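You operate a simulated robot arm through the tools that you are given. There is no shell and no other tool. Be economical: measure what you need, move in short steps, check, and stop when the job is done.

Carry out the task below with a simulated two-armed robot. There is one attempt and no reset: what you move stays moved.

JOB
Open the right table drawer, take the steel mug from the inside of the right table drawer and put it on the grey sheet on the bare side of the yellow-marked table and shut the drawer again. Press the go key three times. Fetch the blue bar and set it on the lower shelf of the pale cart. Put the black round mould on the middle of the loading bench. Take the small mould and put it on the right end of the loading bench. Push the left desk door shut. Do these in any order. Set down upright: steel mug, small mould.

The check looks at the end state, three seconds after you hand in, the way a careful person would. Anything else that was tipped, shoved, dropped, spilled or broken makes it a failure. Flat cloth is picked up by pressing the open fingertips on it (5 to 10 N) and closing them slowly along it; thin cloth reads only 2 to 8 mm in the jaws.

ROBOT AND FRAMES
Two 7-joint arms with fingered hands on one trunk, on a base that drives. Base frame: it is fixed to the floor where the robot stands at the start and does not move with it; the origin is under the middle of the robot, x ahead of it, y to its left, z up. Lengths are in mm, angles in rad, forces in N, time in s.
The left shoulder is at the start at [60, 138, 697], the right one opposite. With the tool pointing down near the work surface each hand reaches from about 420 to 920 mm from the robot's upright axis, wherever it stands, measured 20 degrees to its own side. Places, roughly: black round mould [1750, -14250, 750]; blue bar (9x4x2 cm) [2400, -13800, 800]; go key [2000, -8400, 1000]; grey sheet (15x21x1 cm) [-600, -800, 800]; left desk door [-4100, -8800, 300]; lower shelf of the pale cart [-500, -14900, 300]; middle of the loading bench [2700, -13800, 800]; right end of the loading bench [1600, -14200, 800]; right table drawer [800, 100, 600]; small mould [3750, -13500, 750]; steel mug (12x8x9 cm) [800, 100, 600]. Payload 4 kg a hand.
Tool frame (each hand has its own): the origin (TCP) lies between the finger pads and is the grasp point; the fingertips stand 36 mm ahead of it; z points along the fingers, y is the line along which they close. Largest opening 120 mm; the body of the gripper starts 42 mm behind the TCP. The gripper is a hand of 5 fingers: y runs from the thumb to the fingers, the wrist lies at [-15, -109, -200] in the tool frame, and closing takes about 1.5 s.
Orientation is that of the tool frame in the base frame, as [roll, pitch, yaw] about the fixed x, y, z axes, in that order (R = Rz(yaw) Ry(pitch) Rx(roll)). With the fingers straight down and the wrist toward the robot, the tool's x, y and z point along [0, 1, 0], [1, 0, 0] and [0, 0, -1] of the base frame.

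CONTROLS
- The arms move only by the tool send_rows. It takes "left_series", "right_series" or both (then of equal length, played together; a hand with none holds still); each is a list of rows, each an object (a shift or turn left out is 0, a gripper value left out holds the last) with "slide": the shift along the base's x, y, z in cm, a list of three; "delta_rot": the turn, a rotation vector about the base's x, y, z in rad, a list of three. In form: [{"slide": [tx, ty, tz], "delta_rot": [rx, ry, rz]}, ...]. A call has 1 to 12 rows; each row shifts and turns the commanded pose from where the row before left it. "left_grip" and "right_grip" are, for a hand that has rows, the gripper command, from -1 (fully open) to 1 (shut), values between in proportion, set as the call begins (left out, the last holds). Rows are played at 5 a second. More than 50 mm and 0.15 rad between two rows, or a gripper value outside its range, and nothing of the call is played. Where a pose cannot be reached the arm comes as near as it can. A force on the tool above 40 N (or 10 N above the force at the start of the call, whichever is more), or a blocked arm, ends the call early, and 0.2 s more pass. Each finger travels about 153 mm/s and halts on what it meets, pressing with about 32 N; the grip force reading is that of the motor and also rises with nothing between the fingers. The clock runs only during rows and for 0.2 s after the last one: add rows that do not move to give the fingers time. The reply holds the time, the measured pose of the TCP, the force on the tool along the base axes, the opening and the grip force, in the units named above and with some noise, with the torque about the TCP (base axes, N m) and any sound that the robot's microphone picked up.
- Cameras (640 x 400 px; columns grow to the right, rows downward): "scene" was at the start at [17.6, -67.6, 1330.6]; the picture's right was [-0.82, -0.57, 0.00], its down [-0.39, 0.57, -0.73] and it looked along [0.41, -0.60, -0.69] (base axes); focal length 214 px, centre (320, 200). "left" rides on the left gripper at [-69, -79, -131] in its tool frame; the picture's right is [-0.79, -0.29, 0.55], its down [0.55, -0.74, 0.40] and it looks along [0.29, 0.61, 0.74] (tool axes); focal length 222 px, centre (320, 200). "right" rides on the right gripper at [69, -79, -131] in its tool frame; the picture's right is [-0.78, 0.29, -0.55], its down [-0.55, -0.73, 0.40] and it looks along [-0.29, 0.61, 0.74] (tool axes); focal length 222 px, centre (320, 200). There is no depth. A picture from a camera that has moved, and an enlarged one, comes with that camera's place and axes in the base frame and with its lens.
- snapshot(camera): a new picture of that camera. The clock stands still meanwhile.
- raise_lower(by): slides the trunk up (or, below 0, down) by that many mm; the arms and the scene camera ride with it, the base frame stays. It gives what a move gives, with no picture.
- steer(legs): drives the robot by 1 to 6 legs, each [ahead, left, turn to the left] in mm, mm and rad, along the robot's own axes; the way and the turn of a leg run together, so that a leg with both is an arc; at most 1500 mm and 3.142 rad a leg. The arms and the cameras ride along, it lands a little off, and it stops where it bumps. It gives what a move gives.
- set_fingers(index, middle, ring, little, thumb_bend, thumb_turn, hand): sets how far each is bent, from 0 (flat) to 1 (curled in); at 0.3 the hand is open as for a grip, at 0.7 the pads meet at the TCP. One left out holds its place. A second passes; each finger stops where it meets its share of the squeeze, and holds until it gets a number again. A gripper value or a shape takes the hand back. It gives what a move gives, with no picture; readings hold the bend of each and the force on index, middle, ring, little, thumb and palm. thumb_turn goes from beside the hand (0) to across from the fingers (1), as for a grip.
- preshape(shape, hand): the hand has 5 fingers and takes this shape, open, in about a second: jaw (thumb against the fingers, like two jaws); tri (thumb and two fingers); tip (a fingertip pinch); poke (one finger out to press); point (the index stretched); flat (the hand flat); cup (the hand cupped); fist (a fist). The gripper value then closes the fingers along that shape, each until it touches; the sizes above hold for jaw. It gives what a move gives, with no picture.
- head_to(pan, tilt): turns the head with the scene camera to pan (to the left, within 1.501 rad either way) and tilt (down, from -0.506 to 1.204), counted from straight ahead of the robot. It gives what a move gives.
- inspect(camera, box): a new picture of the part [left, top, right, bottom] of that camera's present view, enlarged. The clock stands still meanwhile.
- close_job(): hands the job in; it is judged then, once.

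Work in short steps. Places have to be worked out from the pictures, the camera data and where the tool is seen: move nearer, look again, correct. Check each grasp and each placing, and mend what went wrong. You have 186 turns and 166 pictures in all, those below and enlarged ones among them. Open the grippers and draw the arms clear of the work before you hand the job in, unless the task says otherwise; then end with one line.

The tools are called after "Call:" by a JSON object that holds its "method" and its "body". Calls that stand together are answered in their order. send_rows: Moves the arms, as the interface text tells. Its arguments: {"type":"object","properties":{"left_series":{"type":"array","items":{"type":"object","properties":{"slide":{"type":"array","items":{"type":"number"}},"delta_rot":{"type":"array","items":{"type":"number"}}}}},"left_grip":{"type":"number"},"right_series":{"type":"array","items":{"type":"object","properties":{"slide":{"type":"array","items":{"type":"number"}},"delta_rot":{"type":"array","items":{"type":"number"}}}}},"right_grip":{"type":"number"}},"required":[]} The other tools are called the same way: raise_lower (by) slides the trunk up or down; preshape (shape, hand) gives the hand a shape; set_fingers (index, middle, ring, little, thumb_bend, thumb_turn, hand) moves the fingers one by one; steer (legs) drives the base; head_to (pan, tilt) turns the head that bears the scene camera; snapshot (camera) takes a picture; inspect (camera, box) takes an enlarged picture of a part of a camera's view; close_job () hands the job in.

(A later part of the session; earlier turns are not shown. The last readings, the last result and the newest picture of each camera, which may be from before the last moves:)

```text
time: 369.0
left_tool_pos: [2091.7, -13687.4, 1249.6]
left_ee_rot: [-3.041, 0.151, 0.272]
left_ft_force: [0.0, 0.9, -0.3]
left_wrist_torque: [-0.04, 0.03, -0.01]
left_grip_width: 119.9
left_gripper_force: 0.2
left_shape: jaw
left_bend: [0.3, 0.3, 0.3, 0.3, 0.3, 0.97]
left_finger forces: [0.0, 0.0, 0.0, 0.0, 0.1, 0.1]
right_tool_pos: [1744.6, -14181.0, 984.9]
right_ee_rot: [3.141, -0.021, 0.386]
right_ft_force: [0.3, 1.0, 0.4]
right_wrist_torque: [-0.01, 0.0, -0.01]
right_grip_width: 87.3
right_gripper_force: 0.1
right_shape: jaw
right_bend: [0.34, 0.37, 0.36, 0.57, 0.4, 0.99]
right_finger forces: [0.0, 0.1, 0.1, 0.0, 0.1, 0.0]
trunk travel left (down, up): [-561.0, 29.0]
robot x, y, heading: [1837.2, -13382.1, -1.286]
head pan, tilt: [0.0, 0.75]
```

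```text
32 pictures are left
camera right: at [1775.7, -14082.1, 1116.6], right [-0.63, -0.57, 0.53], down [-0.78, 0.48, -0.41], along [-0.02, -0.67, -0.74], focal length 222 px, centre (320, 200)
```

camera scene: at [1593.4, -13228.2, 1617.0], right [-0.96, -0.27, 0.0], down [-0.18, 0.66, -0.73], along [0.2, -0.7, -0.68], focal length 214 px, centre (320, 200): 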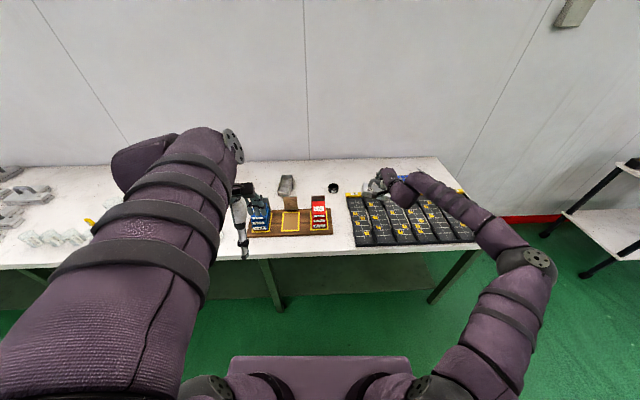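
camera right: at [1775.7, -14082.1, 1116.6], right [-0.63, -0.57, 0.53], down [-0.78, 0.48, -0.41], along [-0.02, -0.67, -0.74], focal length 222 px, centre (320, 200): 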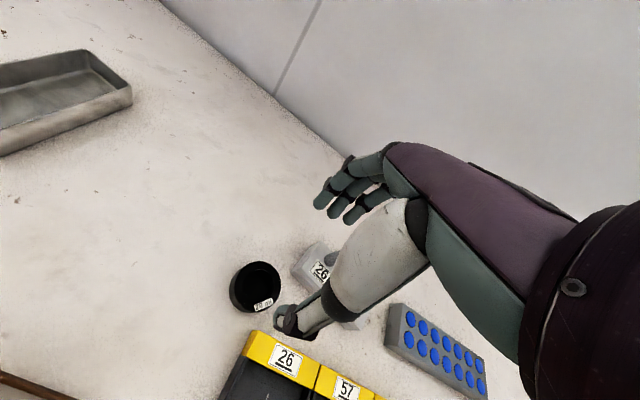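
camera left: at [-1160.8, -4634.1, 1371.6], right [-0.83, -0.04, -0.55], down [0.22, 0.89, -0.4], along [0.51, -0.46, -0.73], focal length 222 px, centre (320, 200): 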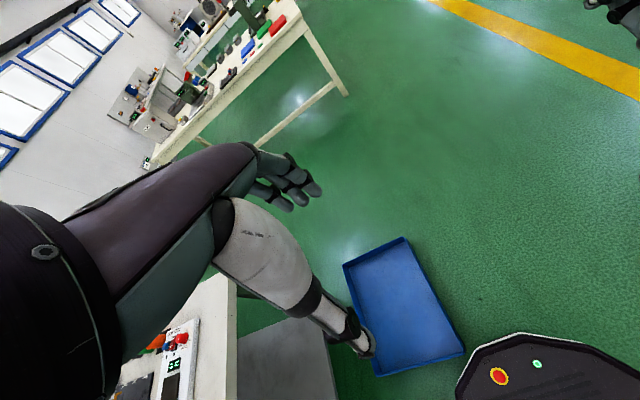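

The hand is over the ring. I nudge 9 mm back and descend, feeling for the bench.

Call:
{"method": "send_rows", "body": {"right_series": [{"slide": [0, 0.9, -3]}, {"slide": [0, 0, -3.5]}, {"slide": [0, 0, -3.5]}, {"slide": [0, 0, -3]}, {}]}}

Call:
{"method": "snapshot", "body": {"camera": "right"}}

```text
time: 370.2
left_tool_pos: [2090.0, -13687.2, 1250.8]
left_ee_rot: [-3.042, 0.149, 0.273]
left_ft_force: [0.5, 0.8, 0.6]
left_wrist_torque: [-0.01, 0.0, -0.02]
left_grip_width: 120.2
left_gripper_force: 0.2
left_shape: jaw
left_bend: [0.3, 0.3, 0.3, 0.3, 0.3, 0.97]
left_finger forces: [0.0, 0.0, 0.0, 0.0, 0.0, 0.0]
right_tool_pos: [1742.6, -14168.1, 855.3]
right_ee_rot: [-3.141, -0.023, 0.387]
right_ft_force: [-0.5, -0.3, -0.2]
right_wrist_torque: [0.01, 0.02, 0.05]
right_grip_width: 87.1
right_gripper_force: 0.1
right_shape: jaw
right_bend: [0.34, 0.37, 0.36, 0.57, 0.4, 0.99]
right_finger forces: [0.0, 0.1, 0.0, 0.0, 0.0, 0.0]
trunk travel left (down, up): [-561.0, 29.0]
robot x, y, heading: [1839.9, -13379.3, -1.283]
head pan, tilt: [0.0, 0.75]
```

```text
31 pictures are left
camera right: at [1775.8, -14070.0, 986.3], right [-0.63, -0.57, 0.53], down [-0.78, 0.48, -0.41], along [-0.02, -0.67, -0.74], focal length 222 px, centre (320, 200)
```

right: 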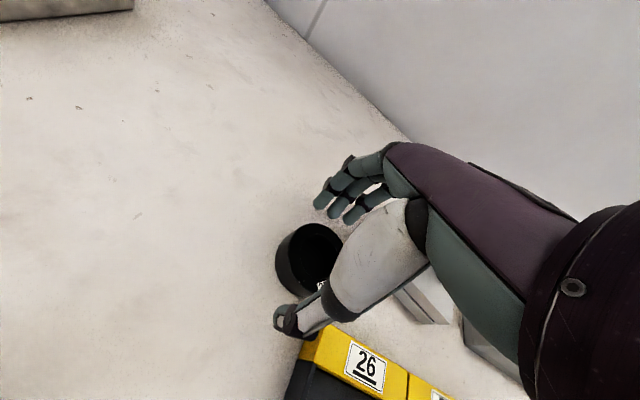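

Thumb in front, fingers behind. I continue down 22 mm.

Call:
{"method": "send_rows", "body": {"right_series": [{"slide": [0, 0, -0.8]}, {"slide": [0, 0, -0.7]}, {"slide": [0, 0, -0.6]}, {}]}}

Call:
{"method": "send_rows", "body": {"right_series": [{}, {}, {}, {}, {}, {}, {}], "right_grip": 1}}

Call:
{"method": "snapshot", "body": {"camera": "right"}}

```text
time: 371.2
left_tool_pos: [2090.3, -13687.6, 1251.5]
left_ee_rot: [-3.04, 0.148, 0.271]
left_ft_force: [0.1, 0.2, -0.5]
left_wrist_torque: [0.01, 0.0, 0.02]
left_grip_width: 120.0
left_gripper_force: 0.0
left_shape: jaw
left_bend: [0.3, 0.3, 0.3, 0.3, 0.3, 0.97]
left_finger forces: [0.0, 0.0, 0.0, 0.1, 0.0, 0.1]
right_tool_pos: [1743.6, -14170.2, 836.2]
right_ee_rot: [3.138, -0.022, 0.388]
right_ft_force: [-2.0, -0.3, 9.7]
right_wrist_torque: [-0.42, -0.13, -0.05]
right_grip_width: 86.5
right_gripper_force: 0.0
right_shape: jaw
right_bend: [0.34, 0.37, 0.36, 0.57, 0.4, 0.99]
right_finger forces: [3.6, 5.2, 0.0, 0.1, 0.0, 0.0]
trunk travel left (down, up): [-561.0, 29.0]
robot x, y, heading: [1836.3, -13379.0, -1.29]
head pan, tilt: [0.0, 0.75]
```

```text
time: 372.8
left_tool_pos: [2090.4, -13686.0, 1251.2]
left_ee_rot: [-3.044, 0.151, 0.272]
left_ft_force: [0.0, -0.3, -0.1]
left_wrist_torque: [-0.01, -0.02, 0.02]
left_grip_width: 119.8
left_gripper_force: 0.1
left_shape: jaw
left_bend: [0.3, 0.3, 0.3, 0.3, 0.3, 0.97]
left_finger forces: [0.0, 0.0, 0.1, 0.0, 0.0, 0.1]
right_tool_pos: [1743.5, -14170.1, 837.4]
right_ee_rot: [3.139, -0.022, 0.388]
right_ft_force: [-2.8, 2.0, 20.7]
right_wrist_torque: [0.53, 0.25, 0.09]
right_grip_width: 54.3
right_gripper_force: 32.0
right_shape: jaw
right_bend: [0.45, 0.46, 0.47, 0.7, 0.65, 1.0]
right_finger forces: [11.6, 12.5, 4.2, 0.1, 43.5, 0.1]
trunk travel left (down, up): [-561.0, 29.0]
robot x, y, heading: [1836.6, -13380.4, -1.286]
head pan, tilt: [0.0, 0.75]
```

```text
30 pictures are left
camera right: at [1775.2, -14071.1, 967.5], right [-0.63, -0.57, 0.53], down [-0.78, 0.48, -0.41], along [-0.02, -0.67, -0.74], focal length 222 px, centre (320, 200)
```

right: 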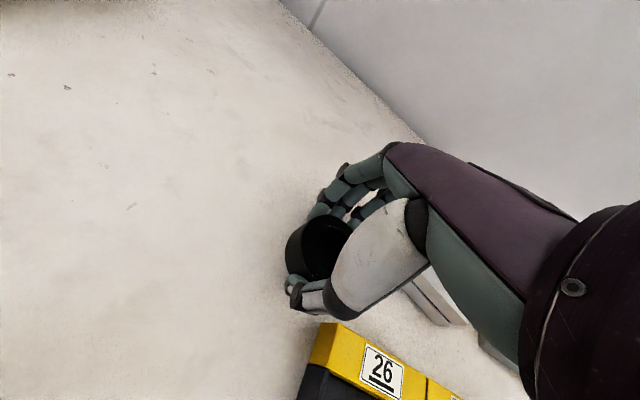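

Gripped well. I lift it and drive back and left toward the middle of the bench for a look at free space.

Call:
{"method": "send_rows", "body": {"right_series": [{"slide": [0, 0, 2]}, {"slide": [0, 0, 4]}, {"slide": [0, 0, 4]}, {"slide": [0, 0, 4]}, {}]}}

Call:
{"method": "steer", "body": {"legs": [[-550, 0, 0], [0, 1050, 0]]}}

Call:
{"method": "head_to", "body": {"pan": -0.25, "tilt": 0.75}}

Call:
{"method": "snapshot", "body": {"camera": "scene"}}

```text
time: 374.0
left_tool_pos: [2089.6, -13687.8, 1250.3]
left_ee_rot: [-3.039, 0.15, 0.273]
left_ft_force: [-0.6, 0.6, 0.1]
left_wrist_torque: [0.0, -0.01, 0.0]
left_grip_width: 119.9
left_gripper_force: 0.1
left_shape: jaw
left_bend: [0.3, 0.3, 0.3, 0.3, 0.3, 0.97]
left_finger forces: [0.1, 0.0, 0.1, 0.0, 0.1, 0.0]
right_tool_pos: [1740.2, -14168.1, 973.3]
right_ee_rot: [-3.14, -0.023, 0.389]
right_ft_force: [-0.6, -0.5, -1.8]
right_wrist_torque: [0.0, 0.0, 0.0]
right_grip_width: 53.7
right_gripper_force: 32.4
right_shape: jaw
right_bend: [0.45, 0.46, 0.48, 0.7, 0.65, 1.0]
right_finger forces: [12.3, 9.6, 3.8, 0.1, 25.6, 0.0]
trunk travel left (down, up): [-561.0, 29.0]
robot x, y, heading: [1837.7, -13380.1, -1.286]
head pan, tilt: [0.0, 0.75]
```

```text
time: 382.2
left_tool_pos: [2939.8, -12867.9, 1250.9]
left_ee_rot: [-3.041, 0.149, 0.27]
left_ft_force: [-0.3, -0.6, -0.7]
left_wrist_torque: [-0.02, 0.01, 0.0]
left_grip_width: 120.0
left_gripper_force: 0.0
left_shape: jaw
left_bend: [0.3, 0.3, 0.3, 0.3, 0.3, 0.97]
left_finger forces: [0.0, 0.0, 0.0, 0.0, 0.0, 0.0]
right_tool_pos: [2588.3, -13346.8, 973.9]
right_ee_rot: [3.142, -0.023, 0.385]
right_ft_force: [-0.2, 0.8, -1.7]
right_wrist_torque: [-0.02, 0.01, 0.04]
right_grip_width: 53.5
right_gripper_force: 32.0
right_shape: jaw
right_bend: [0.45, 0.46, 0.48, 0.7, 0.65, 1.0]
right_finger forces: [12.3, 9.6, 3.8, 0.0, 25.4, 0.1]
trunk travel left (down, up): [-561.0, 29.0]
robot x, y, heading: [2688.6, -12556.6, -1.285]
head pan, tilt: [0.0, 0.75]
```

```text
time: 383.0
left_tool_pos: [2938.8, -12868.6, 1251.0]
left_ee_rot: [-3.04, 0.15, 0.27]
left_ft_force: [0.3, -0.2, 0.1]
left_wrist_torque: [0.0, 0.03, 0.0]
left_grip_width: 119.8
left_gripper_force: 0.0
left_shape: jaw
left_bend: [0.3, 0.3, 0.3, 0.3, 0.3, 0.97]
left_finger forces: [0.0, 0.1, 0.0, 0.1, 0.1, 0.1]
right_tool_pos: [2588.3, -13347.6, 973.5]
right_ee_rot: [-3.142, -0.021, 0.385]
right_ft_force: [-1.7, -0.2, -1.7]
right_wrist_torque: [0.02, 0.01, -0.05]
right_grip_width: 53.7
right_gripper_force: 31.9
right_shape: jaw
right_bend: [0.45, 0.46, 0.48, 0.7, 0.65, 1.0]
right_finger forces: [12.4, 9.5, 3.8, 0.0, 25.4, 0.1]
trunk travel left (down, up): [-561.0, 29.0]
robot x, y, heading: [2687.3, -12559.1, -1.292]
head pan, tilt: [-0.25, 0.75]
```

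```text
29 pictures are left
camera scene: at [2682.4, -12611.6, 1617.0], right [-1.0, -0.03, 0.0], down [-0.02, 0.68, -0.73], along [0.02, -0.73, -0.68], focal length 214 px, centre (320, 200)
```

scene: 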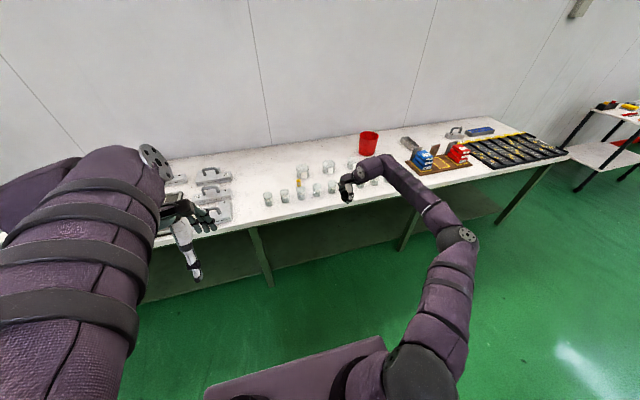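

Call:
{"method": "inspect", "body": {"camera": "scene", "box": [220, 125, 420, 245]}}

```text
3.20 times, centred on (320, 185) of scene
camera zoom: at [2682.4, -12611.6, 1617.0], right [-1.0, -0.03, 0.0], down [-0.02, 0.68, -0.73], along [0.02, -0.73, -0.68], focal length 686 px, centre (320, 248)
```

zoom: 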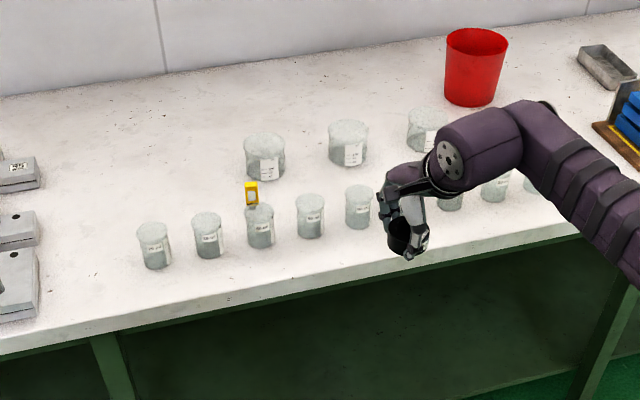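

Free spot found just behind/between the two back jars near the listed middle: [2758, -13785]. I drive 467 mm ahead and 43 mm left, keeping the ring above jar height, and check.

Call:
{"method": "steer", "body": {"legs": [[0, 43, 0], [465, 0, 0]]}}

Call:
{"method": "snapshot", "body": {"camera": "right"}}

Call:
{"method": "inspect", "body": {"camera": "scene", "box": [260, 150, 440, 270]}}

```text
time: 386.1
left_tool_pos: [3105.4, -13283.5, 1251.2]
left_ee_rot: [-3.041, 0.151, 0.273]
left_ft_force: [0.3, 0.0, -0.1]
left_wrist_torque: [0.0, 0.03, 0.0]
left_grip_width: 119.9
left_gripper_force: 0.0
left_shape: jaw
left_bend: [0.3, 0.3, 0.3, 0.3, 0.3, 0.97]
left_finger forces: [0.1, 0.0, 0.0, 0.0, 0.0, 0.0]
right_tool_pos: [2757.2, -13763.8, 973.4]
right_ee_rot: [-3.14, -0.022, 0.388]
right_ft_force: [0.3, -0.1, -2.4]
right_wrist_torque: [-0.02, 0.02, 0.0]
right_grip_width: 53.6
right_gripper_force: 32.3
right_shape: jaw
right_bend: [0.45, 0.46, 0.48, 0.7, 0.65, 1.0]
right_finger forces: [12.3, 9.6, 3.9, 0.0, 25.4, 0.0]
trunk travel left (down, up): [-561.0, 29.0]
robot x, y, heading: [2857.1, -12975.0, -1.286]
head pan, tilt: [-0.25, 0.75]
```

```text
27 pictures are left
camera right: at [2788.6, -13666.5, 1105.2], right [-0.63, -0.57, 0.53], down [-0.78, 0.48, -0.41], along [-0.02, -0.67, -0.74], focal length 222 px, centre (320, 200)
```

right: 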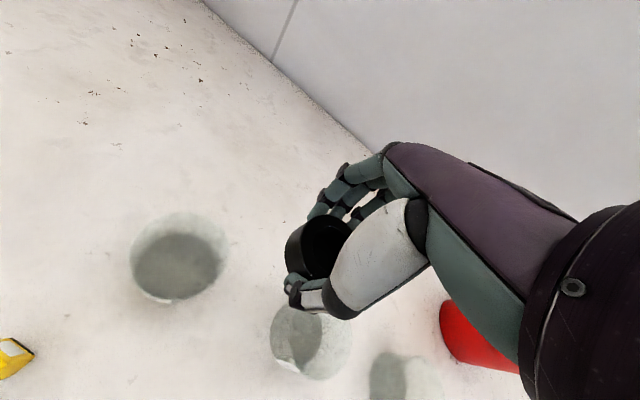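

```text
3.33 times, centred on (350, 210) of scene
camera zoom: at [2849.1, -13029.1, 1617.0], right [-1.0, -0.04, 0.0], down [-0.02, 0.68, -0.73], along [0.03, -0.73, -0.68], focal length 715 px, centre (220, 167)
```

zoom: 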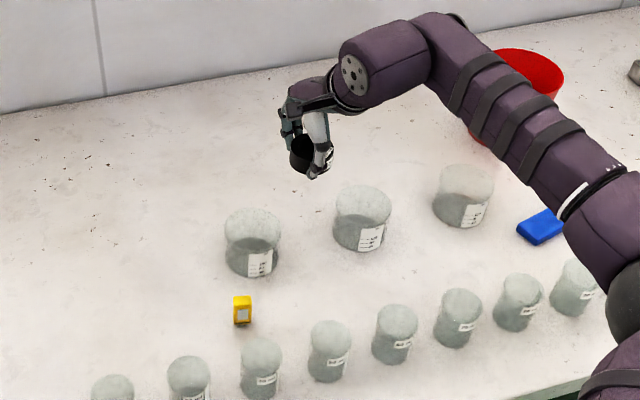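

I drive 30 mm further and lower to just above the bench.

Call:
{"method": "steer", "body": {"legs": [[30, 0, 0]]}}

Call:
{"method": "send_rows", "body": {"right_series": [{"slide": [0, 0, -3]}, {"slide": [0, 0, -3.5]}, {"slide": [0, 0, -3.5]}, {"slide": [0, 0, -2.2]}, {}]}}

Call:
{"method": "snapshot", "body": {"camera": "right"}}

```text
time: 387.0
left_tool_pos: [3117.3, -13313.9, 1250.2]
left_ee_rot: [-3.039, 0.15, 0.272]
left_ft_force: [0.3, -0.8, 0.1]
left_wrist_torque: [0.07, 0.03, 0.01]
left_grip_width: 120.0
left_gripper_force: 0.1
left_shape: jaw
left_bend: [0.3, 0.3, 0.3, 0.3, 0.3, 0.97]
left_finger forces: [0.0, 0.1, 0.0, 0.0, 0.1, 0.0]
right_tool_pos: [2766.7, -13793.1, 971.2]
right_ee_rot: [-3.14, -0.024, 0.388]
right_ft_force: [0.8, -0.8, -2.9]
right_wrist_torque: [0.06, 0.0, -0.01]
right_grip_width: 53.7
right_gripper_force: 32.0
right_shape: jaw
right_bend: [0.45, 0.46, 0.48, 0.7, 0.65, 1.0]
right_finger forces: [12.3, 9.7, 3.9, 0.0, 25.4, 0.0]
trunk travel left (down, up): [-561.0, 29.0]
robot x, y, heading: [2865.6, -13002.8, -1.284]
head pan, tilt: [-0.25, 0.75]
```

```text
time: 388.2
left_tool_pos: [3114.8, -13312.3, 1250.2]
left_ee_rot: [-3.04, 0.151, 0.276]
left_ft_force: [0.0, 0.4, 0.1]
left_wrist_torque: [0.01, 0.01, -0.04]
left_grip_width: 119.9
left_gripper_force: 0.1
left_shape: jaw
left_bend: [0.3, 0.3, 0.3, 0.3, 0.3, 0.97]
left_finger forces: [0.1, 0.0, 0.0, 0.0, 0.0, 0.0]
right_tool_pos: [2766.6, -13793.5, 853.6]
right_ee_rot: [3.141, -0.023, 0.387]
right_ft_force: [0.4, -0.8, -1.1]
right_wrist_torque: [0.04, 0.01, -0.02]
right_grip_width: 53.6
right_gripper_force: 31.7
right_shape: jaw
right_bend: [0.45, 0.46, 0.48, 0.7, 0.65, 1.0]
right_finger forces: [12.3, 9.6, 3.9, 0.1, 25.3, 0.0]
trunk travel left (down, up): [-561.0, 29.0]
robot x, y, heading: [2859.3, -13003.4, -1.285]
head pan, tilt: [-0.25, 0.75]
```

```text
25 pictures are left
camera right: at [2798.1, -13695.6, 984.8], right [-0.63, -0.57, 0.53], down [-0.78, 0.48, -0.41], along [-0.02, -0.67, -0.74], focal length 222 px, centre (320, 200)
```

right: 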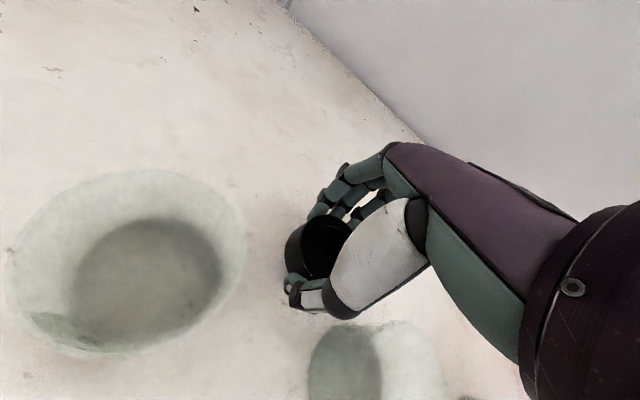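

Clear of the jars. I lower to contact.

Call:
{"method": "send_rows", "body": {"right_series": [{"slide": [0, 0, -0.8]}, {"slide": [0, 0, -0.5]}, {}]}}

Call:
{"method": "send_rows", "body": {"right_series": [{"slide": [0, 0, -0.3]}, {}]}}

```text
time: 389.0
left_tool_pos: [3115.4, -13312.8, 1250.3]
left_ee_rot: [-3.042, 0.149, 0.273]
left_ft_force: [1.1, 0.3, -0.4]
left_wrist_torque: [-0.01, 0.03, 0.01]
left_grip_width: 119.8
left_gripper_force: 0.1
left_shape: jaw
left_bend: [0.3, 0.3, 0.3, 0.3, 0.3, 0.97]
left_finger forces: [0.1, 0.1, 0.1, 0.0, 0.0, 0.0]
right_tool_pos: [2765.9, -13793.2, 838.4]
right_ee_rot: [-3.139, -0.024, 0.388]
right_ft_force: [-0.3, 0.8, -1.2]
right_wrist_torque: [-0.02, 0.0, 0.0]
right_grip_width: 53.8
right_gripper_force: 32.0
right_shape: jaw
right_bend: [0.45, 0.46, 0.48, 0.7, 0.65, 1.0]
right_finger forces: [12.4, 9.6, 3.9, 0.1, 25.3, 0.1]
trunk travel left (down, up): [-561.0, 29.0]
robot x, y, heading: [2861.4, -13002.8, -1.288]
head pan, tilt: [-0.25, 0.75]
```

```text
time: 389.6
left_tool_pos: [3115.8, -13311.6, 1250.2]
left_ee_rot: [-3.041, 0.149, 0.273]
left_ft_force: [0.1, -1.0, -0.6]
left_wrist_torque: [-0.01, -0.02, 0.03]
left_grip_width: 119.7
left_gripper_force: 0.1
left_shape: jaw
left_bend: [0.3, 0.3, 0.3, 0.3, 0.3, 0.97]
left_finger forces: [0.0, 0.0, 0.0, 0.1, 0.0, 0.0]
right_tool_pos: [2765.9, -13791.8, 835.3]
right_ee_rot: [3.139, -0.022, 0.389]
right_ft_force: [0.4, -1.6, 4.9]
right_wrist_torque: [-0.1, 0.0, 0.02]
right_grip_width: 53.8
right_gripper_force: 32.5
right_shape: jaw
right_bend: [0.45, 0.46, 0.48, 0.7, 0.65, 1.0]
right_finger forces: [12.3, 13.0, 4.1, 0.0, 26.5, 0.1]
trunk travel left (down, up): [-561.0, 29.0]
robot x, y, heading: [2864.6, -13002.0, -1.284]
head pan, tilt: [-0.25, 0.75]
```

Contact. I open and lift away.

Call:
{"method": "send_rows", "body": {"right_series": [{}, {}, {}, {}, {}, {"slide": [0, 0, 1]}, {"slide": [0, 0, 3]}, {"slide": [0, 0, 4]}, {"slide": [0, 0, 4]}, {"slide": [0, 0, 3]}, {}], "right_grip": -0.4}}

Call:
{"method": "inspect", "body": {"camera": "scene", "box": [260, 160, 460, 290]}}

```text
time: 392.0
left_tool_pos: [3116.0, -13311.7, 1249.5]
left_ee_rot: [-3.039, 0.15, 0.275]
left_ft_force: [0.0, -0.2, 0.7]
left_wrist_torque: [-0.03, 0.04, -0.01]
left_grip_width: 119.9
left_gripper_force: 0.1
left_shape: jaw
left_bend: [0.3, 0.3, 0.3, 0.3, 0.3, 0.97]
left_finger forces: [0.0, 0.1, 0.0, 0.0, 0.1, 0.1]
right_tool_pos: [2765.7, -13793.0, 986.8]
right_ee_rot: [-3.139, -0.022, 0.389]
right_ft_force: [0.8, -0.9, 0.1]
right_wrist_torque: [0.0, 0.01, -0.03]
right_grip_width: 83.7
right_gripper_force: 0.0
right_shape: jaw
right_bend: [0.35, 0.38, 0.37, 0.59, 0.42, 0.99]
right_finger forces: [0.1, 0.0, 0.1, 0.0, 0.0, 0.0]
trunk travel left (down, up): [-561.0, 29.0]
robot x, y, heading: [2862.2, -13005.8, -1.288]
head pan, tilt: [-0.25, 0.75]
```

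```text
3.08 times, centred on (360, 225) of scene
camera zoom: at [2857.2, -13057.1, 1617.0], right [-1.0, -0.04, 0.0], down [-0.02, 0.68, -0.73], along [0.03, -0.73, -0.68], focal length 660 px, centre (197, 123)
```

zoom: 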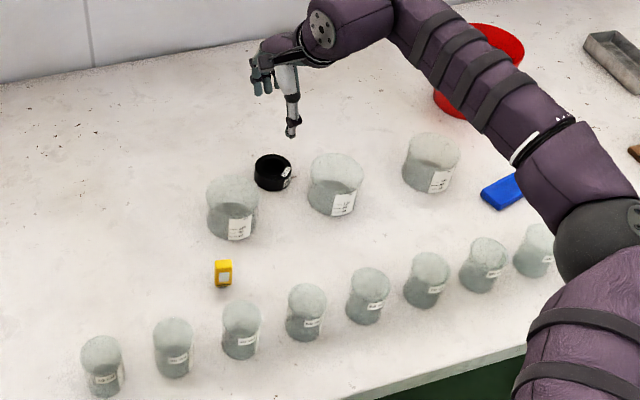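

The black round mould stands in the middle. Next the blue bar at about [2393, -13783]. I go back 114 mm and right 355 mm so the right hand comes above it.

Call:
{"method": "steer", "body": {"legs": [[-114, 0, 0], [0, -355, 0]]}}

Call:
{"method": "inspect", "body": {"camera": "right", "box": [120, 150, 440, 350]}}

```text
time: 395.1
left_tool_pos: [2737.6, -13303.0, 1252.4]
left_ee_rot: [-3.042, 0.15, 0.273]
left_ft_force: [-0.5, -0.9, 0.2]
left_wrist_torque: [0.02, -0.03, -0.01]
left_grip_width: 120.1
left_gripper_force: 0.0
left_shape: jaw
left_bend: [0.3, 0.3, 0.3, 0.3, 0.3, 0.97]
left_finger forces: [0.0, 0.0, 0.1, 0.0, 0.1, 0.1]
right_tool_pos: [2388.6, -13782.4, 985.5]
right_ee_rot: [-3.14, -0.022, 0.387]
right_ft_force: [0.8, -0.4, -0.1]
right_wrist_torque: [0.01, -0.01, -0.01]
right_grip_width: 83.6
right_gripper_force: 0.1
right_shape: jaw
right_bend: [0.35, 0.38, 0.37, 0.59, 0.42, 0.99]
right_finger forces: [0.1, 0.0, 0.1, 0.1, 0.0, 0.0]
trunk travel left (down, up): [-561.0, 29.0]
robot x, y, heading: [2485.2, -12991.5, -1.284]
head pan, tilt: [-0.25, 0.75]
```

```text
2.00 times, centred on (280, 250) of right
camera zoom: at [2420.2, -13684.3, 1118.2], right [-0.63, -0.57, 0.53], down [-0.78, 0.48, -0.41], along [-0.02, -0.67, -0.74], focal length 444 px, centre (400, 100)
```

zoom: 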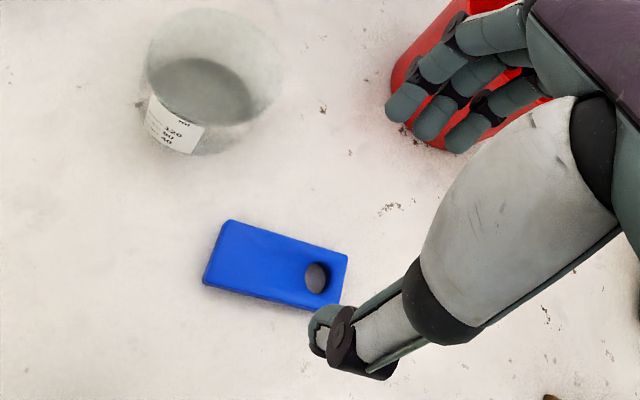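

The bar's centre is [2379, -13783], long axis yawed ~0.61. I turn the hand 0.22 rad left to match, centre it and descend.

Call:
{"method": "send_rows", "body": {"right_series": [{"delta_rot": [0, 0, 0.11]}, {"slide": [-1, 0, -2], "delta_rot": [0, 0, 0.11]}, {"slide": [0, 0, -3.5]}, {"slide": [0, 0, -3.5]}, {"slide": [0, 0, -3]}, {}]}}

Call:
{"method": "inspect", "body": {"camera": "right", "box": [180, 150, 500, 350]}}

```text
time: 396.2
left_tool_pos: [2739.2, -13302.6, 1249.5]
left_ee_rot: [-3.04, 0.149, 0.275]
left_ft_force: [0.2, -0.4, 0.0]
left_wrist_torque: [0.06, 0.0, -0.01]
left_grip_width: 119.9
left_gripper_force: 0.1
left_shape: jaw
left_bend: [0.3, 0.3, 0.3, 0.3, 0.3, 0.97]
left_finger forces: [0.0, 0.0, 0.1, 0.0, 0.0, 0.0]
right_tool_pos: [2439.0, -13711.5, 898.7]
right_ee_rot: [3.123, -0.026, 0.61]
right_ft_force: [0.1, -0.5, -0.3]
right_wrist_torque: [0.04, 0.02, 0.03]
right_grip_width: 83.7
right_gripper_force: 0.1
right_shape: jaw
right_bend: [0.35, 0.38, 0.37, 0.59, 0.41, 0.99]
right_finger forces: [0.1, 0.0, 0.1, 0.0, 0.0, 0.0]
right hand out of reach, approached as far as the arm can: row 1, 2, 3
trunk travel left (down, up): [-561.0, 29.0]
robot x, y, heading: [2484.3, -12998.1, -1.282]
head pan, tilt: [-0.25, 0.75]
stopped in row 5 (right hand): the force on the tool passed its limit at 60 N (the readings are from after the stop); the commanded pose is now the measured one
```

```text
2.00 times, centred on (340, 250) of right
camera zoom: at [2444.8, -13606.9, 1029.1], right [-0.49, -0.69, 0.53], down [-0.86, 0.29, -0.43], along [0.14, -0.67, -0.73], focal length 444 px, centre (280, 100)
```

zoom: 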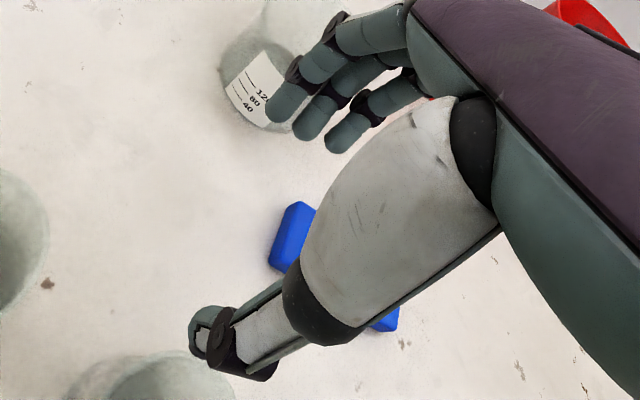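

The arm drifted and touched something (probably a jar rim). I rise at once and check the jars.

Call:
{"method": "send_rows", "body": {"right_series": [{"slide": [0, 0, 2]}, {"slide": [0, 0, 4]}, {"slide": [-1, 0, 4]}, {}]}}

Call:
{"method": "snapshot", "body": {"camera": "right"}}

Call:
{"method": "inspect", "body": {"camera": "scene", "box": [190, 160, 430, 310]}}

```text
time: 397.2
left_tool_pos: [2738.3, -13303.0, 1251.1]
left_ee_rot: [-3.04, 0.148, 0.274]
left_ft_force: [-0.3, -0.5, -0.6]
left_wrist_torque: [0.01, 0.02, 0.0]
left_grip_width: 119.7
left_gripper_force: 0.0
left_shape: jaw
left_bend: [0.3, 0.3, 0.3, 0.3, 0.3, 0.97]
left_finger forces: [0.0, 0.0, 0.1, 0.0, 0.0, 0.0]
right_tool_pos: [2430.8, -13712.3, 989.6]
right_ee_rot: [3.12, -0.025, 0.611]
right_ft_force: [1.0, -0.7, -0.4]
right_wrist_torque: [-0.02, -0.01, -0.02]
right_grip_width: 83.8
right_gripper_force: 0.0
right_shape: jaw
right_bend: [0.35, 0.38, 0.37, 0.59, 0.41, 0.99]
right_finger forces: [0.0, 0.0, 0.1, 0.1, 0.0, 0.0]
right hand out of reach, approached as far as the arm can: row 3
trunk travel left (down, up): [-561.0, 29.0]
robot x, y, heading: [2485.5, -12993.5, -1.288]
head pan, tilt: [-0.25, 0.75]
```

```text
21 pictures are left
camera right: at [2437.8, -13607.4, 1120.0], right [-0.5, -0.69, 0.53], down [-0.86, 0.29, -0.43], along [0.14, -0.67, -0.73], focal length 222 px, centre (320, 200)
```

right: 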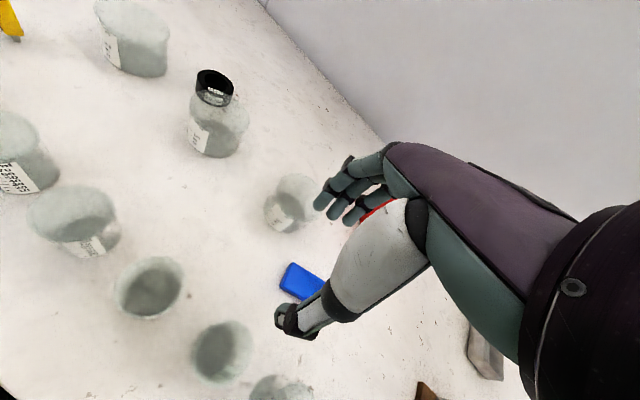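

```text
2.67 times, centred on (310, 235) of scene
camera zoom: at [2481.0, -13046.7, 1617.0], right [-1.0, -0.04, 0.0], down [-0.02, 0.68, -0.73], along [0.03, -0.73, -0.68], focal length 572 px, centre (347, 107)
```

zoom: 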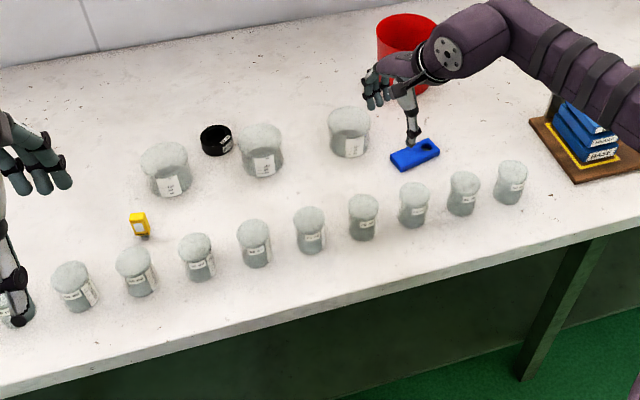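

Everything still stands. I bring the base 80 mm closer, turn the hand's yaw back to about 0.45 and move above the bar at height, checking the reached pose first.

Call:
{"method": "steer", "body": {"legs": [[80, 0, 0]]}}

Call:
{"method": "send_rows", "body": {"right_series": [{"slide": [-2.5, 0, 0], "delta_rot": [0, 0, -0.08]}, {"slide": [-2.5, 0.3, 0], "delta_rot": [0, 0, -0.08]}, {"slide": [-2.4, 0.3, 0]}, {}]}}

```text
time: 398.2
left_tool_pos: [2763.2, -13382.0, 1249.9]
left_ee_rot: [-3.037, 0.149, 0.273]
left_ft_force: [-0.4, -0.4, 0.2]
left_wrist_torque: [0.01, -0.02, -0.01]
left_grip_width: 119.8
left_gripper_force: 0.0
left_shape: jaw
left_bend: [0.3, 0.3, 0.3, 0.3, 0.3, 0.97]
left_finger forces: [0.0, 0.0, 0.0, 0.1, 0.0, 0.0]
right_tool_pos: [2453.0, -13791.8, 989.6]
right_ee_rot: [3.123, -0.025, 0.611]
right_ft_force: [0.1, -0.1, 0.5]
right_wrist_torque: [0.03, -0.02, -0.01]
right_grip_width: 84.1
right_gripper_force: 0.0
right_shape: jaw
right_bend: [0.35, 0.38, 0.37, 0.59, 0.41, 0.99]
right_finger forces: [0.0, 0.1, 0.0, 0.0, 0.1, 0.0]
trunk travel left (down, up): [-561.0, 29.0]
robot x, y, heading: [2512.2, -13071.7, -1.284]
head pan, tilt: [-0.25, 0.75]
```

```text
time: 399.2
left_tool_pos: [2763.1, -13380.4, 1250.5]
left_ee_rot: [-3.041, 0.15, 0.273]
left_ft_force: [0.3, 0.0, -0.1]
left_wrist_torque: [-0.02, 0.03, -0.01]
left_grip_width: 119.9
left_gripper_force: 0.1
left_shape: jaw
left_bend: [0.3, 0.3, 0.3, 0.3, 0.3, 0.97]
left_finger forces: [0.0, 0.0, 0.0, 0.0, 0.0, 0.1]
right_tool_pos: [2380.9, -13784.7, 990.6]
right_ee_rot: [3.12, -0.025, 0.446]
right_ft_force: [0.0, -0.1, 0.0]
right_wrist_torque: [-0.01, -0.01, 0.0]
right_grip_width: 84.0
right_gripper_force: 0.1
right_shape: jaw
right_bend: [0.35, 0.38, 0.37, 0.59, 0.41, 0.99]
right_finger forces: [0.0, 0.0, 0.1, 0.0, 0.0, 0.0]
trunk travel left (down, up): [-561.0, 29.0]
robot x, y, heading: [2509.6, -13070.6, -1.286]
head pan, tilt: [-0.25, 0.75]
```

Reached exactly. I descend 100 mm and verify.

Call:
{"method": "send_rows", "body": {"right_series": [{"slide": [0, 0, -2.5]}, {"slide": [0, 0, -2.5]}, {"slide": [0, 0, -2.5]}, {"slide": [0, 0, -2.5]}, {}]}}

Call:
{"method": "snapshot", "body": {"camera": "right"}}

```text
time: 400.4
left_tool_pos: [2761.3, -13380.3, 1250.4]
left_ee_rot: [-3.041, 0.15, 0.273]
left_ft_force: [0.4, -0.2, -0.4]
left_wrist_torque: [0.02, -0.03, -0.02]
left_grip_width: 119.8
left_gripper_force: 0.1
left_shape: jaw
left_bend: [0.3, 0.3, 0.3, 0.3, 0.3, 0.97]
left_finger forces: [0.0, 0.0, 0.0, 0.0, 0.1, 0.0]
right_tool_pos: [2379.4, -13783.1, 889.4]
right_ee_rot: [3.12, -0.026, 0.451]
right_ft_force: [-0.4, 0.2, -0.6]
right_wrist_torque: [-0.01, 0.0, 0.03]
right_grip_width: 84.0
right_gripper_force: 0.1
right_shape: jaw
right_bend: [0.35, 0.38, 0.37, 0.59, 0.41, 0.99]
right_finger forces: [0.0, 0.0, 0.0, 0.1, 0.0, 0.0]
trunk travel left (down, up): [-561.0, 29.0]
robot x, y, heading: [2509.4, -13073.6, -1.281]
head pan, tilt: [-0.25, 0.75]
```

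```text
19 pictures are left
camera right: at [2403.6, -13680.4, 1020.2], right [-0.6, -0.6, 0.53], down [-0.8, 0.42, -0.43], along [0.03, -0.68, -0.73], focal length 222 px, centre (320, 200)
```

right: 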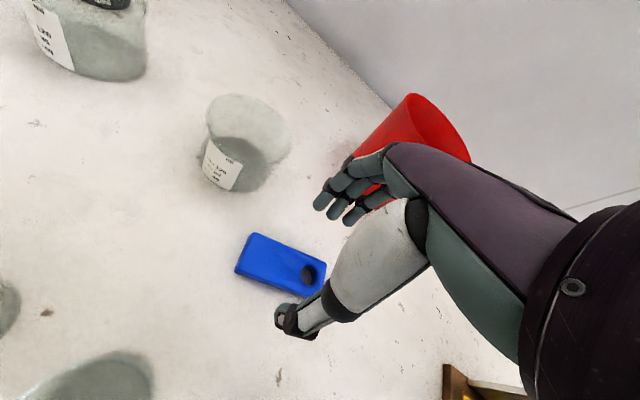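

The bar is under the hand (centre [2384, -13778]). I correct 5 mm, descend to 840 and close.

Call:
{"method": "send_rows", "body": {"right_series": [{"slide": [0.4, 0.4, -1.5]}, {"slide": [0, 0, -1.5]}, {"slide": [0, 0, -1.2]}, {"slide": [0, 0, -0.6]}, {}]}}

Call:
{"method": "send_rows", "body": {"right_series": [{}, {}, {}, {}, {}, {}, {}], "right_grip": 1}}

```text
time: 401.6
left_tool_pos: [2761.6, -13380.2, 1250.9]
left_ee_rot: [-3.041, 0.15, 0.273]
left_ft_force: [0.6, 0.4, -0.9]
left_wrist_torque: [-0.01, -0.01, 0.0]
left_grip_width: 120.0
left_gripper_force: 0.2
left_shape: jaw
left_bend: [0.3, 0.3, 0.3, 0.3, 0.3, 0.97]
left_finger forces: [0.1, 0.0, 0.1, 0.0, 0.0, 0.1]
right_tool_pos: [2381.7, -13780.6, 841.2]
right_ee_rot: [3.12, -0.025, 0.449]
right_ft_force: [0.2, 0.2, -0.8]
right_wrist_torque: [0.0, 0.03, -0.01]
right_grip_width: 83.7
right_gripper_force: 0.1
right_shape: jaw
right_bend: [0.35, 0.38, 0.37, 0.59, 0.41, 0.99]
right_finger forces: [0.1, 0.0, 0.0, 0.1, 0.0, 0.0]
trunk travel left (down, up): [-561.0, 29.0]
robot x, y, heading: [2510.3, -13072.7, -1.283]
head pan, tilt: [-0.25, 0.75]
```

```text
time: 403.2
left_tool_pos: [2761.6, -13380.5, 1250.4]
left_ee_rot: [-3.042, 0.149, 0.275]
left_ft_force: [0.3, -0.2, 0.4]
left_wrist_torque: [-0.01, 0.01, 0.0]
left_grip_width: 119.9
left_gripper_force: 0.0
left_shape: jaw
left_bend: [0.3, 0.3, 0.3, 0.3, 0.3, 0.97]
left_finger forces: [0.0, 0.0, 0.0, 0.1, 0.1, 0.0]
right_tool_pos: [2382.1, -13779.2, 840.1]
right_ee_rot: [3.121, -0.026, 0.448]
right_ft_force: [0.5, 0.1, -0.8]
right_wrist_torque: [0.0, 0.01, 0.02]
right_grip_width: 34.2
right_gripper_force: 31.9
right_shape: jaw
right_bend: [0.53, 0.55, 0.54, 0.71, 0.68, 1.0]
right_finger forces: [16.7, 8.3, 3.5, 0.0, 28.5, 0.0]
trunk travel left (down, up): [-561.0, 29.0]
robot x, y, heading: [2506.0, -13069.9, -1.28]
head pan, tilt: [-0.25, 0.75]
```

The bar is gripped (34 mm). I lift it, back away and drive right toward the pale cart.

Call:
{"method": "send_rows", "body": {"right_series": [{"slide": [0, 0, 2]}, {"slide": [0, 0, 4]}, {"slide": [0, 0, 4]}, {"slide": [0, 0, 4]}, {}]}}

Call:
{"method": "steer", "body": {"legs": [[-520, 0, 0], [0, -1300, 0], [0, -1400, 0]]}}

Call:
{"method": "head_to", "body": {"pan": -0.35, "tilt": 0.6}}

Call:
{"method": "snapshot", "body": {"camera": "scene"}}

```text
time: 404.4
left_tool_pos: [2761.1, -13380.4, 1251.2]
left_ee_rot: [-3.041, 0.15, 0.274]
left_ft_force: [0.4, 0.6, 0.2]
left_wrist_torque: [0.02, -0.01, -0.01]
left_grip_width: 119.9
left_gripper_force: 0.1
left_shape: jaw
left_bend: [0.3, 0.3, 0.3, 0.3, 0.3, 0.97]
left_finger forces: [0.1, 0.1, 0.0, 0.1, 0.0, 0.0]
right_tool_pos: [2382.4, -13779.4, 980.7]
right_ee_rot: [3.123, -0.026, 0.449]
right_ft_force: [1.1, -0.8, -0.8]
right_wrist_torque: [0.01, 0.02, 0.01]
right_grip_width: 34.4
right_gripper_force: 32.0
right_shape: jaw
right_bend: [0.53, 0.55, 0.54, 0.71, 0.68, 1.0]
right_finger forces: [16.8, 8.2, 3.6, 0.0, 28.6, 0.0]
trunk travel left (down, up): [-561.0, 29.0]
robot x, y, heading: [2511.5, -13067.2, -1.287]
head pan, tilt: [-0.25, 0.75]
```

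```text
time: 420.3
left_tool_pos: [2.0, -13673.7, 1250.5]
left_ee_rot: [-3.042, 0.151, 0.297]
left_ft_force: [-0.7, 0.3, -0.3]
left_wrist_torque: [0.03, 0.0, -0.01]
left_grip_width: 119.9
left_gripper_force: 0.0
left_shape: jaw
left_bend: [0.3, 0.3, 0.3, 0.3, 0.3, 0.97]
left_finger forces: [0.0, 0.1, 0.0, 0.0, 0.0, 0.1]
right_tool_pos: [-367.9, -14082.2, 980.9]
right_ee_rot: [3.12, -0.025, 0.473]
right_ft_force: [-0.4, 0.2, 0.1]
right_wrist_torque: [-0.01, -0.01, 0.0]
right_grip_width: 34.5
right_gripper_force: 31.9
right_shape: jaw
right_bend: [0.53, 0.55, 0.54, 0.71, 0.68, 1.0]
right_finger forces: [16.8, 8.2, 3.5, 0.0, 28.6, 0.0]
trunk travel left (down, up): [-561.0, 29.0]
robot x, y, heading: [-257.1, -13369.6, -1.261]
head pan, tilt: [-0.25, 0.75]
```

```text
time: 421.0
left_tool_pos: [2.3, -13674.0, 1252.1]
left_ee_rot: [-3.042, 0.151, 0.299]
left_ft_force: [-0.1, -0.1, -0.4]
left_wrist_torque: [-0.04, -0.02, 0.01]
left_grip_width: 120.0
left_gripper_force: 0.1
left_shape: jaw
left_bend: [0.3, 0.3, 0.3, 0.3, 0.3, 0.97]
left_finger forces: [0.0, 0.0, 0.1, 0.1, 0.1, 0.0]
right_tool_pos: [-367.3, -14082.8, 980.5]
right_ee_rot: [3.121, -0.024, 0.473]
right_ft_force: [-0.4, 0.2, -0.4]
right_wrist_torque: [0.02, 0.0, 0.0]
right_grip_width: 34.5
right_gripper_force: 31.8
right_shape: jaw
right_bend: [0.53, 0.55, 0.54, 0.71, 0.68, 1.0]
right_finger forces: [16.9, 8.2, 3.5, 0.0, 28.6, 0.0]
trunk travel left (down, up): [-561.0, 29.0]
robot x, y, heading: [-261.4, -13371.8, -1.264]
head pan, tilt: [-0.351, 0.6]
```

```text
18 pictures are left
camera scene: at [-270.8, -13431.0, 1629.9], right [-1.0, 0.04, 0.0], down [0.02, 0.57, -0.82], along [-0.03, -0.82, -0.57], focal length 214 px, centre (320, 200)
```

scene: 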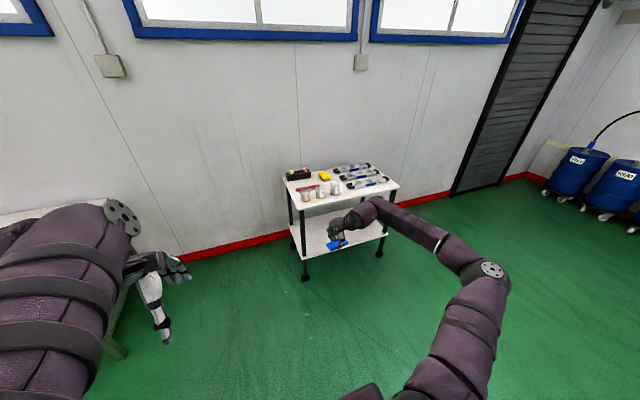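

The pale cart: lower shelf at z ≈ 265, top shelf ≈ 740, front centre ≈ [-545, -14690]. I lower the trunk away from the cart and bring the hand to z ≈ 400.

Call:
{"method": "raise_lower", "body": {"by": -400}}

Call:
{"method": "raise_lower", "body": {"by": -155}}

Call:
{"method": "steer", "body": {"legs": [[0, -350, 0], [300, 0, 0]]}}

Call:
{"method": "snapshot", "body": {"camera": "scene"}}

```text
time: 424.9
left_tool_pos: [2.3, -13674.3, 850.5]
left_ee_rot: [-3.041, 0.148, 0.297]
left_ft_force: [0.3, 0.9, 0.3]
left_wrist_torque: [0.01, 0.01, 0.0]
left_grip_width: 120.0
left_gripper_force: 0.1
left_shape: jaw
left_bend: [0.3, 0.3, 0.3, 0.3, 0.3, 0.97]
left_finger forces: [0.0, 0.0, 0.1, 0.0, 0.0, 0.0]
right_tool_pos: [-367.2, -14082.3, 580.0]
right_ee_rot: [3.12, -0.025, 0.472]
right_ft_force: [-0.3, 0.9, -0.4]
right_wrist_torque: [-0.01, -0.05, 0.02]
right_grip_width: 34.4
right_gripper_force: 32.3
right_shape: jaw
right_bend: [0.53, 0.55, 0.54, 0.71, 0.68, 1.0]
right_finger forces: [16.9, 8.2, 3.5, 0.0, 28.6, 0.0]
trunk travel left (down, up): [-161.0, 429.0]
robot x, y, heading: [-258.5, -13371.6, -1.262]
head pan, tilt: [-0.351, 0.6]
```

```text
time: 426.7
left_tool_pos: [4.7, -13679.0, 692.6]
left_ee_rot: [-3.031, 0.152, 0.301]
left_ft_force: [-0.2, -0.5, -0.1]
left_wrist_torque: [0.0, -0.04, -0.03]
left_grip_width: 119.9
left_gripper_force: 0.0
left_shape: jaw
left_bend: [0.3, 0.3, 0.3, 0.3, 0.3, 0.97]
left_finger forces: [0.0, 0.0, 0.0, 0.0, 0.1, 0.1]
right_tool_pos: [-367.1, -14084.4, 420.7]
right_ee_rot: [3.127, -0.027, 0.473]
right_ft_force: [0.3, 0.1, -0.5]
right_wrist_torque: [-0.02, 0.01, 0.0]
right_grip_width: 34.4
right_gripper_force: 32.1
right_shape: jaw
right_bend: [0.53, 0.55, 0.54, 0.71, 0.68, 1.0]
right_finger forces: [16.8, 8.1, 3.5, 0.0, 28.6, 0.1]
trunk travel left (down, up): [-6.0, 584.0]
robot x, y, heading: [-256.9, -13375.4, -1.255]
head pan, tilt: [-0.351, 0.6]
```

```text
time: 430.6
left_tool_pos: [-237.2, -14076.3, 692.4]
left_ee_rot: [-3.033, 0.152, 0.29]
left_ft_force: [-0.3, 0.1, 0.5]
left_wrist_torque: [-0.03, 0.01, 0.0]
left_grip_width: 120.0
left_gripper_force: 0.0
left_shape: jaw
left_bend: [0.3, 0.3, 0.3, 0.3, 0.3, 0.97]
left_finger forces: [0.0, 0.0, 0.0, 0.0, 0.0, 0.0]
right_tool_pos: [-610.8, -14480.6, 421.3]
right_ee_rot: [3.129, -0.027, 0.465]
right_ft_force: [-0.4, -0.1, -1.0]
right_wrist_torque: [0.04, 0.02, 0.0]
right_grip_width: 34.2
right_gripper_force: 31.6
right_shape: jaw
right_bend: [0.53, 0.55, 0.54, 0.71, 0.68, 1.0]
right_finger forces: [16.8, 8.3, 3.5, 0.1, 28.5, 0.0]
trunk travel left (down, up): [-6.0, 584.0]
robot x, y, heading: [-495.5, -13766.2, -1.272]
head pan, tilt: [-0.351, 0.6]
```

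```text
17 pictures are left
camera scene: at [-506.1, -13833.5, 1074.6], right [-1.0, 0.05, 0.0], down [0.03, 0.57, -0.82], along [-0.04, -0.82, -0.57], focal length 214 px, centre (320, 200)
```

scene: 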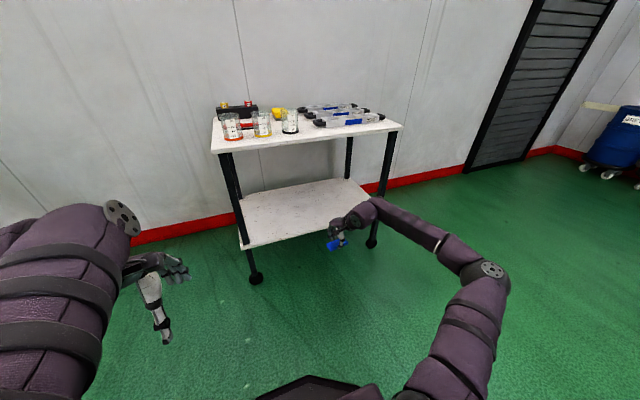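

The shelf front edge is 226 mm ahead of the hand, centred. I drive 320 mm ahead so the bar is over the shelf, below the top shelf.

Call:
{"method": "steer", "body": {"legs": [[200, 0, 0], [125, 0, 0]]}}

Call:
{"method": "snapshot", "body": {"camera": "right"}}

Call:
{"method": "snapshot", "body": {"camera": "scene"}}

```text
time: 433.1
left_tool_pos: [-143.4, -14393.7, 692.0]
left_ee_rot: [-3.033, 0.152, 0.281]
left_ft_force: [1.2, -0.6, -0.6]
left_wrist_torque: [-0.01, 0.0, 0.01]
left_grip_width: 119.8
left_gripper_force: 0.0
left_shape: jaw
left_bend: [0.3, 0.3, 0.3, 0.3, 0.3, 0.97]
left_finger forces: [0.0, 0.0, 0.0, 0.1, 0.0, 0.0]
right_tool_pos: [-522.4, -14793.2, 421.7]
right_ee_rot: [3.126, -0.026, 0.456]
right_ft_force: [0.8, -0.5, -1.1]
right_wrist_torque: [0.03, 0.0, 0.0]
right_grip_width: 34.2
right_gripper_force: 32.4
right_shape: jaw
right_bend: [0.53, 0.55, 0.54, 0.71, 0.68, 1.0]
right_finger forces: [16.7, 8.2, 3.6, 0.1, 28.6, 0.0]
trunk travel left (down, up): [-6.0, 584.0]
robot x, y, heading: [-401.5, -14084.0, -1.282]
head pan, tilt: [-0.351, 0.6]
```

```text
16 pictures are left
camera right: at [-498.7, -14691.4, 552.0], right [-0.59, -0.61, 0.53], down [-0.8, 0.42, -0.42], along [0.03, -0.68, -0.74], focal length 222 px, centre (320, 200)
```

right: 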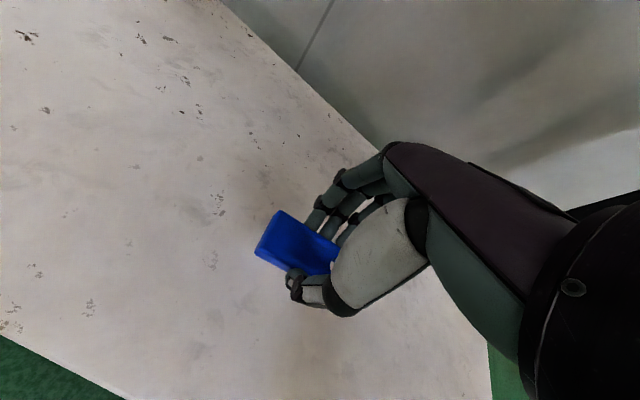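

```text
15 pictures are left
camera scene: at [-411.2, -14147.4, 1074.6], right [-1.0, 0.06, 0.0], down [0.03, 0.57, -0.82], along [-0.05, -0.82, -0.57], focal length 214 px, centre (320, 200)
```

scene: 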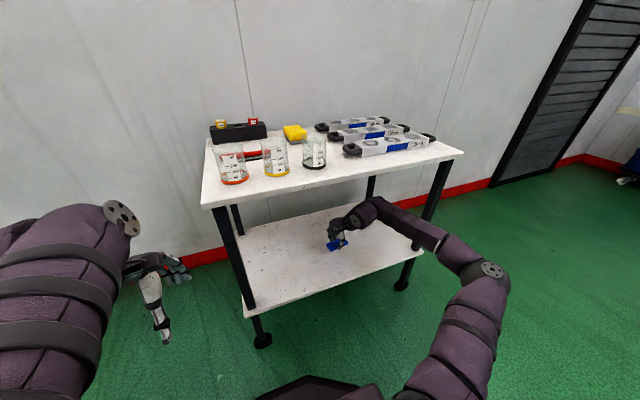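

The bar is over the lower shelf with room. I lower in stages, watching force.

Call:
{"method": "send_rows", "body": {"right_series": [{"slide": [0, 0, -2.5]}, {"slide": [0, 0, -2.5]}, {"slide": [0, 0, -1]}, {}]}}

Call:
{"method": "send_rows", "body": {"right_series": [{"slide": [0, 0, -0.6]}, {"slide": [0, 0, -0.6]}, {}]}}

Call:
{"method": "send_rows", "body": {"right_series": [{"slide": [0, 0, -0.5]}, {"slide": [0, 0, -0.4]}, {}]}}

```text
time: 434.1
left_tool_pos: [-144.2, -14393.5, 692.1]
left_ee_rot: [-3.03, 0.153, 0.28]
left_ft_force: [0.2, -0.2, -1.1]
left_wrist_torque: [0.0, -0.01, -0.01]
left_grip_width: 119.9
left_gripper_force: 0.0
left_shape: jaw
left_bend: [0.3, 0.3, 0.3, 0.3, 0.3, 0.97]
left_finger forces: [0.1, 0.1, 0.1, 0.1, 0.0, 0.0]
right_tool_pos: [-522.4, -14792.2, 359.8]
right_ee_rot: [3.126, -0.028, 0.455]
right_ft_force: [0.2, 2.9, 4.0]
right_wrist_torque: [0.04, -0.02, 0.04]
right_grip_width: 34.5
right_gripper_force: 31.9
right_shape: jaw
right_bend: [0.53, 0.55, 0.54, 0.71, 0.68, 1.0]
right_finger forces: [16.4, 8.0, 3.6, 0.1, 30.2, 0.0]
trunk travel left (down, up): [-6.0, 584.0]
robot x, y, heading: [-401.8, -14080.5, -1.28]
head pan, tilt: [-0.351, 0.6]
```

```text
time: 434.6
left_tool_pos: [-141.9, -14393.8, 691.4]
left_ee_rot: [-3.032, 0.155, 0.283]
left_ft_force: [-0.6, 0.0, 1.3]
left_wrist_torque: [0.01, 0.0, -0.01]
left_grip_width: 119.9
left_gripper_force: 0.1
left_shape: jaw
left_bend: [0.3, 0.3, 0.3, 0.3, 0.3, 0.97]
left_finger forces: [0.0, 0.1, 0.1, 0.1, 0.1, 0.1]
right_tool_pos: [-521.8, -14795.3, 359.8]
right_ee_rot: [3.112, -0.025, 0.457]
right_ft_force: [-2.5, 4.3, 12.6]
right_wrist_torque: [0.26, 0.13, 0.01]
right_grip_width: 36.5
right_gripper_force: 31.7
right_shape: jaw
right_bend: [0.54, 0.56, 0.56, 0.71, 0.68, 1.0]
right_finger forces: [16.1, 7.6, 3.5, 0.1, 32.2, 0.0]
trunk travel left (down, up): [-6.0, 584.0]
robot x, y, heading: [-400.4, -14081.7, -1.28]
head pan, tilt: [-0.351, 0.6]
stopped in row 2 (right hand): the force on the tool passed its limit at 45 N (the readings are from after the stop); the commanded pose is now the measured one
```

```text
time: 435.1
left_tool_pos: [-143.2, -14391.7, 691.9]
left_ee_rot: [-3.028, 0.155, 0.286]
left_ft_force: [-0.3, -0.4, 0.5]
left_wrist_torque: [0.03, 0.01, 0.0]
left_grip_width: 120.1
left_gripper_force: 0.1
left_shape: jaw
left_bend: [0.3, 0.3, 0.3, 0.3, 0.3, 0.97]
left_finger forces: [0.1, 0.0, 0.1, 0.0, 0.0, 0.1]
right_tool_pos: [-521.8, -14794.7, 360.1]
right_ee_rot: [3.103, -0.029, 0.457]
right_ft_force: [-3.4, 4.3, 11.9]
right_wrist_torque: [0.33, 0.14, 0.02]
right_grip_width: 36.4
right_gripper_force: 32.2
right_shape: jaw
right_bend: [0.54, 0.56, 0.56, 0.71, 0.68, 1.0]
right_finger forces: [16.0, 7.5, 3.8, 0.0, 32.4, 0.0]
trunk travel left (down, up): [-6.0, 584.0]
robot x, y, heading: [-399.7, -14078.0, -1.278]
head pan, tilt: [-0.351, 0.6]
stopped in row 2 (right hand): the force on the tool passed its limit at 44 N (the readings are from after the stop); the commanded pose is now the measured one
```

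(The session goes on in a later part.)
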